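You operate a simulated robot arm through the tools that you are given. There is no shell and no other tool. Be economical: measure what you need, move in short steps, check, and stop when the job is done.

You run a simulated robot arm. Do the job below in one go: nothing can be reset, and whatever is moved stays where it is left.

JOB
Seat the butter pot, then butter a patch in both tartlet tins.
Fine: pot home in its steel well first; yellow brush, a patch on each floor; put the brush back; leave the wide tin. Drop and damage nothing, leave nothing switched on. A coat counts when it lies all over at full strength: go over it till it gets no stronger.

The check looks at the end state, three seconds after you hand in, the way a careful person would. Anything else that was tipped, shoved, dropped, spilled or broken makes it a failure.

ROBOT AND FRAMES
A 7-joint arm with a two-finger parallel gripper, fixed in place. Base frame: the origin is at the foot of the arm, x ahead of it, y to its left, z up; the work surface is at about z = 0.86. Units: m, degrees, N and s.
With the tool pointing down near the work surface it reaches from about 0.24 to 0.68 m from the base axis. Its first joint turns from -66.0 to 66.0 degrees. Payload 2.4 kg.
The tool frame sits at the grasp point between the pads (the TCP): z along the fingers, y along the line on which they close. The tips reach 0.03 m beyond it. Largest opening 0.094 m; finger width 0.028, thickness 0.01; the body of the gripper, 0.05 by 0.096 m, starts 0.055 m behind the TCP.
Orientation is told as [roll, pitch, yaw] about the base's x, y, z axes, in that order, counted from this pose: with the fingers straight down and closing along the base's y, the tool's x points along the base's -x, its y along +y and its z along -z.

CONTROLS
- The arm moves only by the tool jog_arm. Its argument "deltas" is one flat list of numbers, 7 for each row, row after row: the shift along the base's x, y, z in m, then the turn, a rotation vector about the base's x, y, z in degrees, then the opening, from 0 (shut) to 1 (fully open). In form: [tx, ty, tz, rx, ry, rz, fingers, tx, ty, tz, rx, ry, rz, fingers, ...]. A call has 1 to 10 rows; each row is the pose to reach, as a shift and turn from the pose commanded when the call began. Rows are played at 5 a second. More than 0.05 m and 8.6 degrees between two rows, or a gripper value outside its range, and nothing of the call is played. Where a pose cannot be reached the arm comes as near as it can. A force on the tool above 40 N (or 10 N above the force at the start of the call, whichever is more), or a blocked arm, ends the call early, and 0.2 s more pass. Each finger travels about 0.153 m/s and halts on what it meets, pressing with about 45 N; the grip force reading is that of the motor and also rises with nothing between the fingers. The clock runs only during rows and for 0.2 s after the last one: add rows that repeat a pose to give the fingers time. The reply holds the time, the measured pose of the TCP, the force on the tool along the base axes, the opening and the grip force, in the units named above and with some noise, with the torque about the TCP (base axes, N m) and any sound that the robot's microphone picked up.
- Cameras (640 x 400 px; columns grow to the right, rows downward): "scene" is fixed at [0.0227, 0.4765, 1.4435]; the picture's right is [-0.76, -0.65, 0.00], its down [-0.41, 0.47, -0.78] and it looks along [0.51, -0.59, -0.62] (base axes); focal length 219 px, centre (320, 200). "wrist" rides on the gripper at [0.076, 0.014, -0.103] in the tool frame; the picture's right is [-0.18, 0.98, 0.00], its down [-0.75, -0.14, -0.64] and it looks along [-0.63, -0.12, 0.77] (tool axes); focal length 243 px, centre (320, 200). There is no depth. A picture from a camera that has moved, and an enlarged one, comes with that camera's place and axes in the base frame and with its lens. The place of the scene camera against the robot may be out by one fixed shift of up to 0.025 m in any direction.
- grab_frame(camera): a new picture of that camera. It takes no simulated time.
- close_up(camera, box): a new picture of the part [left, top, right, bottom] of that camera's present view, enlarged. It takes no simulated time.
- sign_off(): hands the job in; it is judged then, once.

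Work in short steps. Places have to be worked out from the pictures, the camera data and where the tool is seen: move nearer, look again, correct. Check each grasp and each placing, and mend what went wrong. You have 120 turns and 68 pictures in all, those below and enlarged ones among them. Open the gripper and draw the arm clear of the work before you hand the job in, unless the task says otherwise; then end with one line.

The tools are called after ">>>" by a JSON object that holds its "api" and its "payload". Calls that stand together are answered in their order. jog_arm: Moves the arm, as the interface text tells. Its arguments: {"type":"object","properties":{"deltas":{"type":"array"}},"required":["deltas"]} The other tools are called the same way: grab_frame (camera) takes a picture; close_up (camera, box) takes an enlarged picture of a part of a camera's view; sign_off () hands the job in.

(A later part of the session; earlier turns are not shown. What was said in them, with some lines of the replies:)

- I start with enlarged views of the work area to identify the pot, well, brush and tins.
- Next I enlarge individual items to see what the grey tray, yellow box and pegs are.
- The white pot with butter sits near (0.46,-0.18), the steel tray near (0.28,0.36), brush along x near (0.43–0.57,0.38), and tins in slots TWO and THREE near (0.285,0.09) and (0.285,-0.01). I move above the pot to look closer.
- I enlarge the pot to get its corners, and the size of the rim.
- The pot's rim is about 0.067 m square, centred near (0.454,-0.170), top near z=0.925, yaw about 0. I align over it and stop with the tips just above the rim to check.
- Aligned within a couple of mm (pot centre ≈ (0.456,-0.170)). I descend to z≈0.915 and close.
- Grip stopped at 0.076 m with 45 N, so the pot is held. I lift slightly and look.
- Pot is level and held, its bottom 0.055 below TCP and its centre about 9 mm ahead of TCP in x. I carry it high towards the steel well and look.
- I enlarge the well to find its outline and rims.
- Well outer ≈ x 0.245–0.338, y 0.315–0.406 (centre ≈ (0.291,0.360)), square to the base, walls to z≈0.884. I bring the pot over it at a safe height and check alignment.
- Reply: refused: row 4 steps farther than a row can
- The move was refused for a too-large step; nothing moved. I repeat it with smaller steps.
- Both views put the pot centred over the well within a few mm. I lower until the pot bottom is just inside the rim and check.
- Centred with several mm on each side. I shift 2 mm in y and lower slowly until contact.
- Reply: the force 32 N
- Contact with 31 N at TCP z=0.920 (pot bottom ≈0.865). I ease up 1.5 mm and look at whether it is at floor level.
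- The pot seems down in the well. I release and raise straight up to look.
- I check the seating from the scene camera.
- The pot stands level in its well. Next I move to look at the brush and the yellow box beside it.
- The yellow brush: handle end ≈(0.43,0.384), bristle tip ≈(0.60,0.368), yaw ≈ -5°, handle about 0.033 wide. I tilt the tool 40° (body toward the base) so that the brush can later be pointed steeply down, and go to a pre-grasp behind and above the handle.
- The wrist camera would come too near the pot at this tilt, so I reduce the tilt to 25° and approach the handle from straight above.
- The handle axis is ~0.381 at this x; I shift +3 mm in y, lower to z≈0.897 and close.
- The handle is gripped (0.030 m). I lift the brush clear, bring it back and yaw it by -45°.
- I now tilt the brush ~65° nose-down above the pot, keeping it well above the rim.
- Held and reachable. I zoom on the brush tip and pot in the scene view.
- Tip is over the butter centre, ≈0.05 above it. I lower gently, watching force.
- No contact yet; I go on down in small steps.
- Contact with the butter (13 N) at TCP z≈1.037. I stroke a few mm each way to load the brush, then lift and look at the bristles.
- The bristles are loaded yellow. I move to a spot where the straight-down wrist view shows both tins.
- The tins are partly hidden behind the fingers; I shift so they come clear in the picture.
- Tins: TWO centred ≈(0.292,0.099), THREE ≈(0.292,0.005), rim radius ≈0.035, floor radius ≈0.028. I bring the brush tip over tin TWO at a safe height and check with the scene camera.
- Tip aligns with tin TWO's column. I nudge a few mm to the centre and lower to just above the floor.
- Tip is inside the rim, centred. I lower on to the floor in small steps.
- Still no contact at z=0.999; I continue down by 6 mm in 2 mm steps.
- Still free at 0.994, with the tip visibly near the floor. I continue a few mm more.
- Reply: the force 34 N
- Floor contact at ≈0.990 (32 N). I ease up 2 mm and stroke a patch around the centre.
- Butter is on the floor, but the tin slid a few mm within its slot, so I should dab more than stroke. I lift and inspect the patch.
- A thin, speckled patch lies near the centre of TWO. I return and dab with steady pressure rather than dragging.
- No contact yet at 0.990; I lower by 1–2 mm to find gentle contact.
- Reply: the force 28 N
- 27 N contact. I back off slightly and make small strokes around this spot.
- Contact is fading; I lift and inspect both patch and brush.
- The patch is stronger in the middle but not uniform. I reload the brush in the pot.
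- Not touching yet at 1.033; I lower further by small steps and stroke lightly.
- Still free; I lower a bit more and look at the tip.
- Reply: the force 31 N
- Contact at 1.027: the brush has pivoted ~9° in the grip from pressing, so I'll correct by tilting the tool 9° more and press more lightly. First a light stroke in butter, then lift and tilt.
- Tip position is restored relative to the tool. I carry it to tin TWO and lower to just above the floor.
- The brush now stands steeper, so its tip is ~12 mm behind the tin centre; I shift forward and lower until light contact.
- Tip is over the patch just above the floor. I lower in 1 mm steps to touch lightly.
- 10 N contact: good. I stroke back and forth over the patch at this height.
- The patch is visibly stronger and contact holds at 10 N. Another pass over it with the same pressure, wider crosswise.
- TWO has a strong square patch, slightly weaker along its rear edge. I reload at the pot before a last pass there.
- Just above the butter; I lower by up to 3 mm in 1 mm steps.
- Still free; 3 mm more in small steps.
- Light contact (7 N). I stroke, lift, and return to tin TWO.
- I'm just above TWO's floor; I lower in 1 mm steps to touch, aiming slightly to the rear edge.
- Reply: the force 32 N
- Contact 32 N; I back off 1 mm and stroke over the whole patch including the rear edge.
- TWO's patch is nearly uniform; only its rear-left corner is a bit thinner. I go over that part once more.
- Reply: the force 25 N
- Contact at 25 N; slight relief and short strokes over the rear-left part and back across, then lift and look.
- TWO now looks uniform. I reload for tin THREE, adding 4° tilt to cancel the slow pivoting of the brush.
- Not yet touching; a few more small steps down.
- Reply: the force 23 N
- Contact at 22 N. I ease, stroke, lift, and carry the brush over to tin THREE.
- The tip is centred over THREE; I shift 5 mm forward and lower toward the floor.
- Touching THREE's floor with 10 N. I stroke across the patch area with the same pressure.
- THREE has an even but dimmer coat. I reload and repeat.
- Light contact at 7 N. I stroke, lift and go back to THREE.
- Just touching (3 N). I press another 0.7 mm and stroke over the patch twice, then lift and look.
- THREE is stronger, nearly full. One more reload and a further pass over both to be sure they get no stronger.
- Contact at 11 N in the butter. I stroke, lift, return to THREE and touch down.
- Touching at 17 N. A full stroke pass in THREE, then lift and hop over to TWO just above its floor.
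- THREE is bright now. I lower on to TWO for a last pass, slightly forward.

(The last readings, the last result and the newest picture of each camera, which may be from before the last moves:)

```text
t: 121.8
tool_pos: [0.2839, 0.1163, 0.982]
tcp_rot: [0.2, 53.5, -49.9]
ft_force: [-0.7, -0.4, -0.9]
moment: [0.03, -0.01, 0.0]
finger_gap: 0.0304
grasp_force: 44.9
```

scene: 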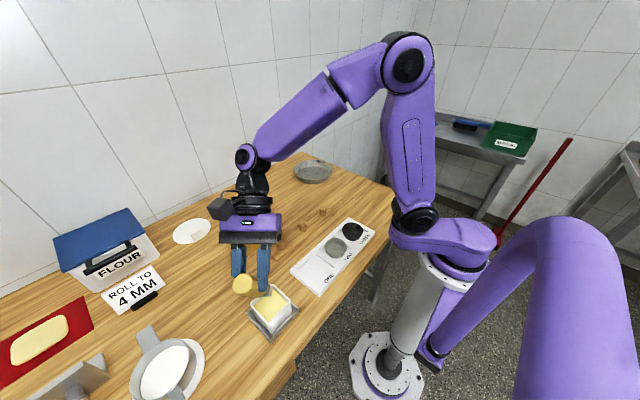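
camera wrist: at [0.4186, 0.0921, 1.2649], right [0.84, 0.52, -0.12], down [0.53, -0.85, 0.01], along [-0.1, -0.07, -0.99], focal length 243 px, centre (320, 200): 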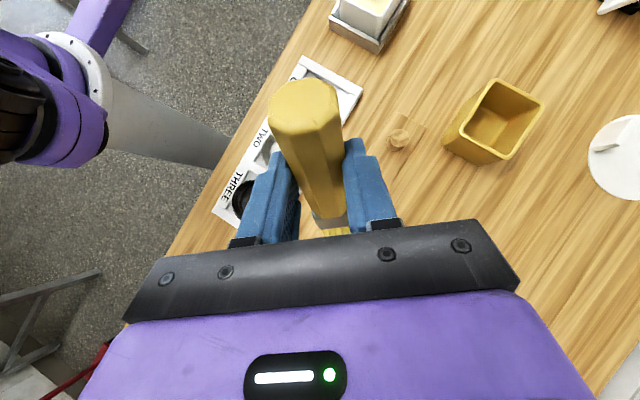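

Still just free; I lower 1–2 mm more.

>>> {"api": "jog_arm", "payload": {"deltas": [0, 0, -0.0007, 0, 0, 0, 0.1, 0, 0, -0.0014, 0, 0, 0, 0.1, 0, 0, -0.002, 0, 0, 0, 0.1, 0, 0, -0.002, 0, 0, 0, 0.1]}}

```text
t: 122.8
tool_pos: [0.2822, 0.117, 0.9814]
tcp_rot: [0.2, 53.5, -50.1]
ft_force: [-1.6, -0.9, 3.5]
moment: [-0.2, 0.06, -0.05]
finger_gap: 0.0305
grasp_force: 44.8
```

Touching. I press slightly and stroke the whole patch with emphasis on the rear edge, then lift clear and look.

>>> {"api": "jog_arm", "payload": {"deltas": [0, 0, -0.0006, 0, 0, 0, 0.1, 0.005, -0.006, -0.0006, 0, 0, 0, 0.1, 0.006, 0.003, -0.0007, 0, 0, 0, 0.1, -0.002, 0.006, -0.0008, 0, 0, 0, 0.1, -0.006, 0.002, -0.0009, 0, 0, 0, 0.1, -0.002, -0.006, -0.001, 0, 0, 0, 0.1, 0.004, -0.006, -0.001, 0, 0, 0, 0.1, 0.007, -0.003, -0.0011, 0, 0, 0, 0.1, 0.002, -0.003, -0.0012, 0, 0, 0, 0.1, 0, 0, -0.0012, 0, 0, 0, 0.1]}}

>>> {"api": "jog_arm", "payload": {"deltas": [0, 0, 0.03, 0, 0, 0, 0.1, 0, 0, 0.07, 0, 0, 0, 0.1, 0, 0.03, 0.1, 0, 0, 0, 0.1, 0, 0.07, 0.1, 0, 0, 0, 0.1, 0, 0.11, 0.1, 0, 0, 0, 0.1, 0, 0.15, 0.1, 0, 0, 0, 0.1, 0, 0.15, 0.1, 0, 0, 0, 0.1]}}

>>> {"api": "close_up", "payload": {"camera": "scene", "box": [310, 200, 375, 265]}}

```text
t: 125.0
tool_pos: [0.2847, 0.115, 0.9807]
tcp_rot: [0.5, 53.3, -49.7]
ft_force: [2.8, -2.3, 9.4]
moment: [-0.52, -0.43, 0.07]
finger_gap: 0.0302
grasp_force: 44.7
```

```text
t: 126.6
tool_pos: [0.2839, 0.2658, 1.08]
tcp_rot: [0.1, 53.6, -50.1]
ft_force: [-0.4, -0.1, -0.3]
moment: [0.0, -0.05, 0.01]
finger_gap: 0.0304
grasp_force: 45.2
```

```text
6.15 times, centred on (342, 232) of scene
camera zoom: at [0.0227, 0.4766, 1.4435], right [-0.76, -0.65, 0.0], down [-0.41, 0.47, -0.78], along [0.51, -0.59, -0.62], focal length 1349 px, centre (182, 0)
```

zoom: 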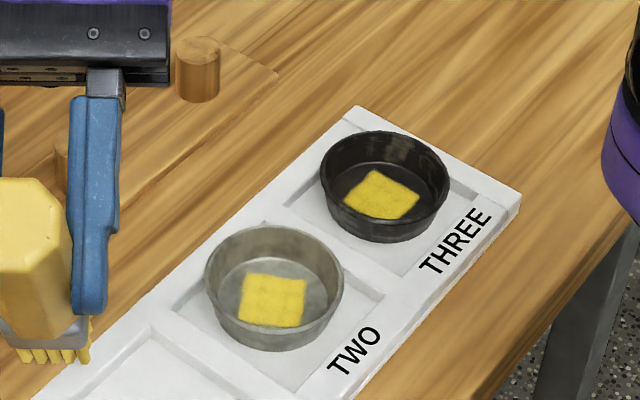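

Both patches are bright, uniform and no longer changing. Before putting the brush back I check with the wrist camera how it sits in the grip after the slipping.

>>> {"api": "grab_frame", "payload": {"camera": "wrist"}}

```text
9 pictures are left
camera wrist: at [0.3194, 0.2473, 1.2012], right [0.83, 0.55, -0.15], down [0.51, -0.83, -0.22], along [-0.24, 0.11, -0.96], focal length 243 px, centre (320, 200)
```

wrist: 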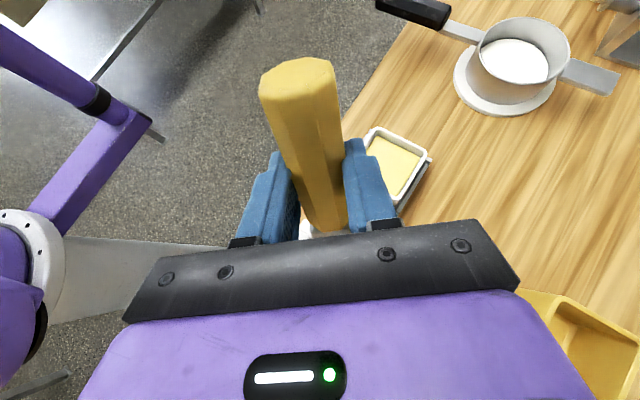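

The brush has pivoted ~10° and slid ~5 mm in the grip. To lay it flat I need tool tilt ≈ -15°, TCP ≈ (0.480,0.382,0.897). First I tilt it back level while moving outward at height.

>>> {"api": "jog_arm", "payload": {"deltas": [0.012, 0.004, 0.02, -5.84, -4.88, 0, 0.1, 0.024, 0.008, 0.03, -11.7, -9.76, 0, 0.1, 0.036, 0.012, 0.03, -17.5, -14.6, 0, 0.1, 0.048, 0.016, 0.03, -23.4, -19.5, 0, 0.1, 0.06, 0.02, 0.03, -29.2, -24.4, 0, 0.1, 0.072, 0.024, 0.03, -35.0, -29.3, 0, 0.1, 0.084, 0.028, 0.03, -40.9, -34.2, 0, 0.1, 0.1, 0.032, 0.03, -46.7, -39.0, 0, 0.1, 0.116, 0.034, 0.03, -52.5, -43.9, 0, 0.1]}}

>>> {"api": "jog_arm", "payload": {"deltas": [0.013, 0.013, 0, 0, 0, 7.5, 0.1, 0.026, 0.026, 0, 0, 0, 15, 0.1, 0.04, 0.04, 0, 0, 0, 22.5, 0.1, 0.053, 0.053, -0.01, 0, 0, 30, 0.1, 0.066, 0.068, -0.02, 0, 0, 37.5, 0.1, 0.08, 0.082, -0.04, 0, 0, 45, 0.1, 0.08, 0.082, -0.06, 0, 0, 45, 0.1, 0.08, 0.082, -0.06, 0, 0, 45, 0.1]}}

>>> {"api": "close_up", "payload": {"camera": "scene", "box": [150, 170, 310, 320]}}

```text
t: 128.6
tool_pos: [0.4009, 0.2993, 1.1102]
tcp_rot: [0.1, -15.2, -50.1]
ft_force: [-0.2, -0.5, -0.8]
moment: [0.05, 0.0, 0.03]
finger_gap: 0.0299
grasp_force: 44.8
```

```text
t: 130.4
tool_pos: [0.4788, 0.3826, 1.0502]
tcp_rot: [0.1, -14.9, -5.1]
ft_force: [0.5, -0.4, -1.0]
moment: [-0.02, 0.05, 0.05]
finger_gap: 0.0303
grasp_force: 45.1
```

```text
2.67 times, centred on (230, 245) of scene
camera zoom: at [0.0227, 0.4766, 1.4435], right [-0.76, -0.65, 0.0], down [-0.41, 0.47, -0.78], along [0.51, -0.59, -0.62], focal length 585 px, centre (560, 80)
```

zoom: 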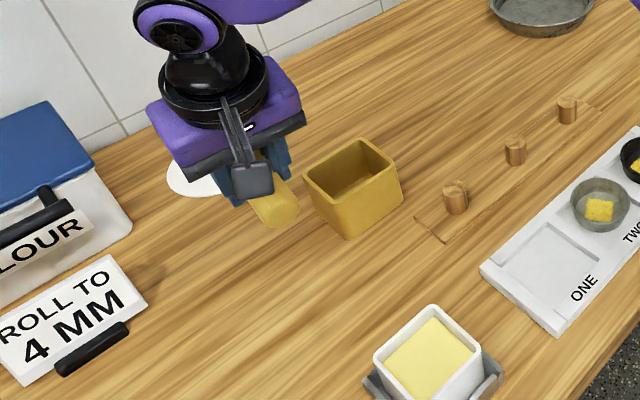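

I lower the brush to about 1 cm above its place and check that it lies level.

>>> {"api": "jog_arm", "payload": {"deltas": [0.001, 0, -0.045, 0, 0, 0, 0.1, 0.001, 0, -0.09, 0, 0, 0, 0.1, 0.001, 0, -0.125, 0, 0, 0, 0.1, 0.001, 0, -0.14, 0, 0, 0, 0.1, 0.001, 0, -0.14, 0, 0, 0, 0.1]}}

>>> {"api": "close_up", "payload": {"camera": "scene", "box": [170, 210, 270, 310]}}

>>> {"api": "close_up", "payload": {"camera": "wrist", "box": [230, 40, 430, 240]}}

```text
t: 131.6
tool_pos: [0.4803, 0.3814, 0.9118]
tcp_rot: [0.1, -14.8, -5.1]
ft_force: [-0.4, -0.5, -0.4]
moment: [0.01, 0.0, 0.0]
finger_gap: 0.0304
grasp_force: 45.4
```

```text
4.00 times, centred on (220, 260) of scene
camera zoom: at [0.0227, 0.4766, 1.4435], right [-0.76, -0.65, 0.0], down [-0.41, 0.47, -0.78], along [0.51, -0.59, -0.62], focal length 877 px, centre (720, -40)
```

zoom: 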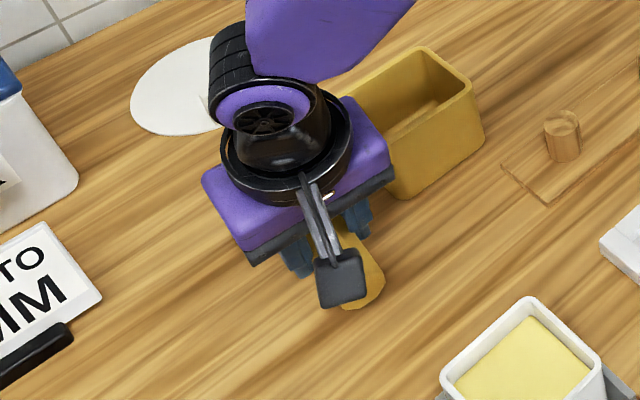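

```text
2.00 times, centred on (330, 140) of wrist
camera zoom: at [0.3809, 0.4062, 0.9904], right [0.26, 0.96, 0.05], down [0.55, -0.19, 0.81], along [0.79, -0.19, -0.58], focal length 485 px, centre (300, 320)
```

zoom: 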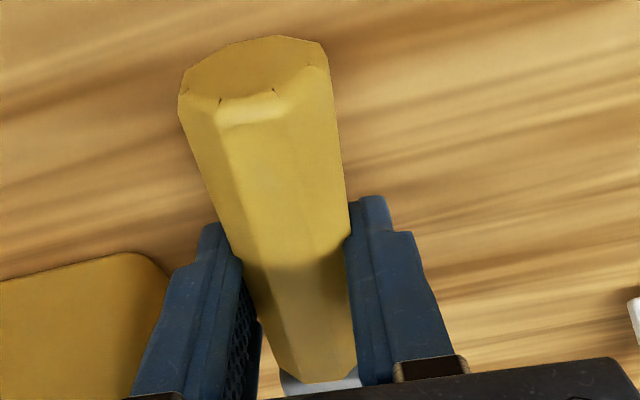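

Looks level, on the original line and clear of the box. I lower slowly until contact.

>>> {"api": "jog_arm", "payload": {"deltas": [0, 0.001, -0.005, 0, 0, 0, 0.1, 0, 0.001, -0.009, 0, 0, 0, 0.1, 0, 0.001, -0.012, 0, 0, 0, 0.1, 0, 0.001, -0.0135, 0, 0, 0, 0.1, 0, 0.001, -0.0145, 0, 0, 0, 0.1, 0, 0.001, -0.0145, 0, 0, 0, 0.1]}}

```text
t: 133.0
tool_pos: [0.4808, 0.3842, 0.8958]
tcp_rot: [0.1, -15.0, -5.0]
ft_force: [0.6, 0.0, -0.3]
moment: [-0.02, 0.05, -0.01]
finger_gap: 0.0299
grasp_force: 45.1
```

No contact yet; another 2 mm in half-millimetre steps.

>>> {"api": "jog_arm", "payload": {"deltas": [0, 0, -0.0005, 0, 0, 0, 0.1, 0, 0, -0.001, 0, 0, 0, 0.1, 0, 0, -0.0015, 0, 0, 0, 0.1, 0, 0, -0.002, 0, 0, 0, 0.1, 0, 0, -0.002, 0, 0, 0, 0.1]}}

```text
t: 134.2
tool_pos: [0.4809, 0.382, 0.8945]
tcp_rot: [0.1, -14.9, -5.0]
ft_force: [0.4, -0.1, -0.1]
moment: [0.01, 0.04, -0.01]
finger_gap: 0.0301
grasp_force: 44.8
```

Fingers are ~2 mm from the table and the handle should be within a millimetre or two of it. I open gradually, then rise.

>>> {"api": "jog_arm", "payload": {"deltas": [0, 0, 0, 0, 0, 0, 0.3, 0, 0, 0, 0, 0, 0, 0.38, 0, 0, 0, 0, 0, 0, 0.5, 0, 0, 0, 0, 0, 0, 0.65, 0, 0, 0, 0, 0, 0, 0.7, 0, 0, 0.02, 0, 0, 0, 0.7, 0, 0, 0.06, 0, 0, 0, 0.7, 0, 0, 0.1, 0, 0, 0, 0.7, -0.03, 0, 0.13, 0, 0, 0, 0.7, -0.06, 0, 0.16, 0, 0, 0, 0.7]}}

>>> {"api": "jog_arm", "payload": {"deltas": [-0.03, -0.03, 0.02, 0, 5, 0, 0.9, -0.06, -0.06, 0.04, 0, 10, 0, 1, -0.08, -0.1, 0.06, 0, 15, 0, 1, -0.08, -0.14, 0.08, 0, 15, 0, 1, -0.08, -0.18, 0.1, 0, 15, 0, 1, -0.08, -0.22, 0.11, 0, 15, 0, 1, -0.08, -0.26, 0.12, 0, 15, 0, 1, -0.08, -0.26, 0.12, 0, 15, 0, 1]}}

>>> {"api": "close_up", "payload": {"camera": "scene", "box": [160, 200, 310, 345]}}

>>> {"api": "grab_frame", "payload": {"camera": "scene"}}

```text
t: 136.4
tool_pos: [0.4188, 0.3824, 1.0535]
tcp_rot: [0.1, -15.0, -5.1]
ft_force: [-0.1, -0.5, 0.1]
moment: [0.02, 0.0, 0.02]
finger_gap: 0.0662
grasp_force: 0.0
```

```text
t: 138.2
tool_pos: [0.3394, 0.1227, 1.1737]
tcp_rot: [-1.4, 0.2, -4.9]
ft_force: [0.4, -0.3, 1.4]
moment: [0.02, 0.01, 0.01]
finger_gap: 0.094
grasp_force: 0.1
```

```text
2.76 times, centred on (235, 272) of scene
camera zoom: at [0.0227, 0.4765, 1.4435], right [-0.76, -0.65, 0.0], down [-0.41, 0.47, -0.78], along [0.51, -0.59, -0.62], focal length 605 px, centre (554, 0)
```

zoom: 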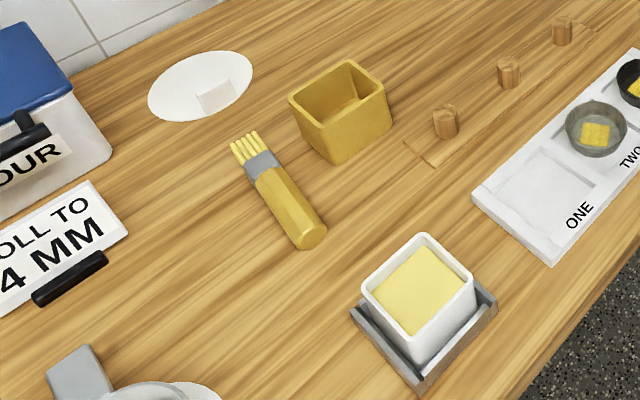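

```text
4 pictures are left
```

scene: 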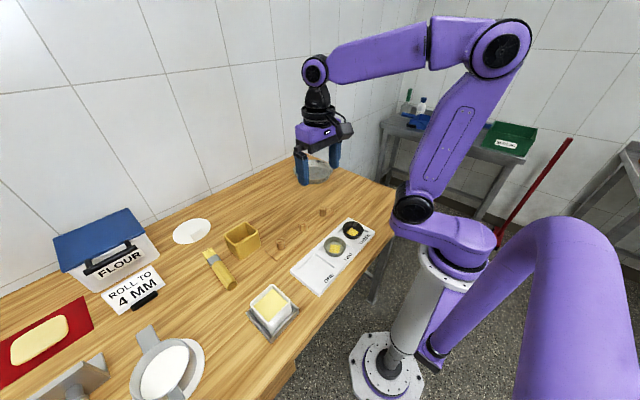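

The brush lies in its original place and the pot is still seated. One last look at the tins before handing in.

>>> {"api": "close_up", "payload": {"camera": "scene", "box": [310, 205, 375, 265]}}

```text
6.67 times, centred on (342, 235) of scene
camera zoom: at [0.0227, 0.4765, 1.4435], right [-0.76, -0.65, 0.0], down [-0.41, 0.47, -0.78], along [0.51, -0.59, -0.62], focal length 1461 px, centre (170, -33)
```

zoom: 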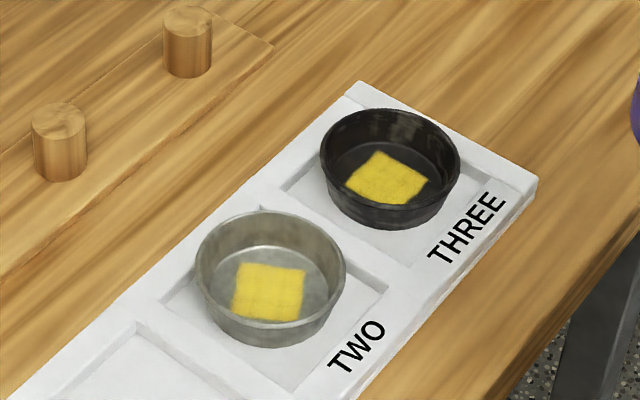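

Both patches are solid and even, both tins sit in their slots, and the arm is clear with the gripper open. I hand in.

>>> {"api": "sign_off", "payload": {}}

```text
The job is handed in.
```

The butter pot is seated in its steel well, both tartlet tins have an even, full-strength butter patch, and the brush is back where it lay; the tin in slot TWO slid a few mm within its slot during brushing, and the wide tin was not touched.
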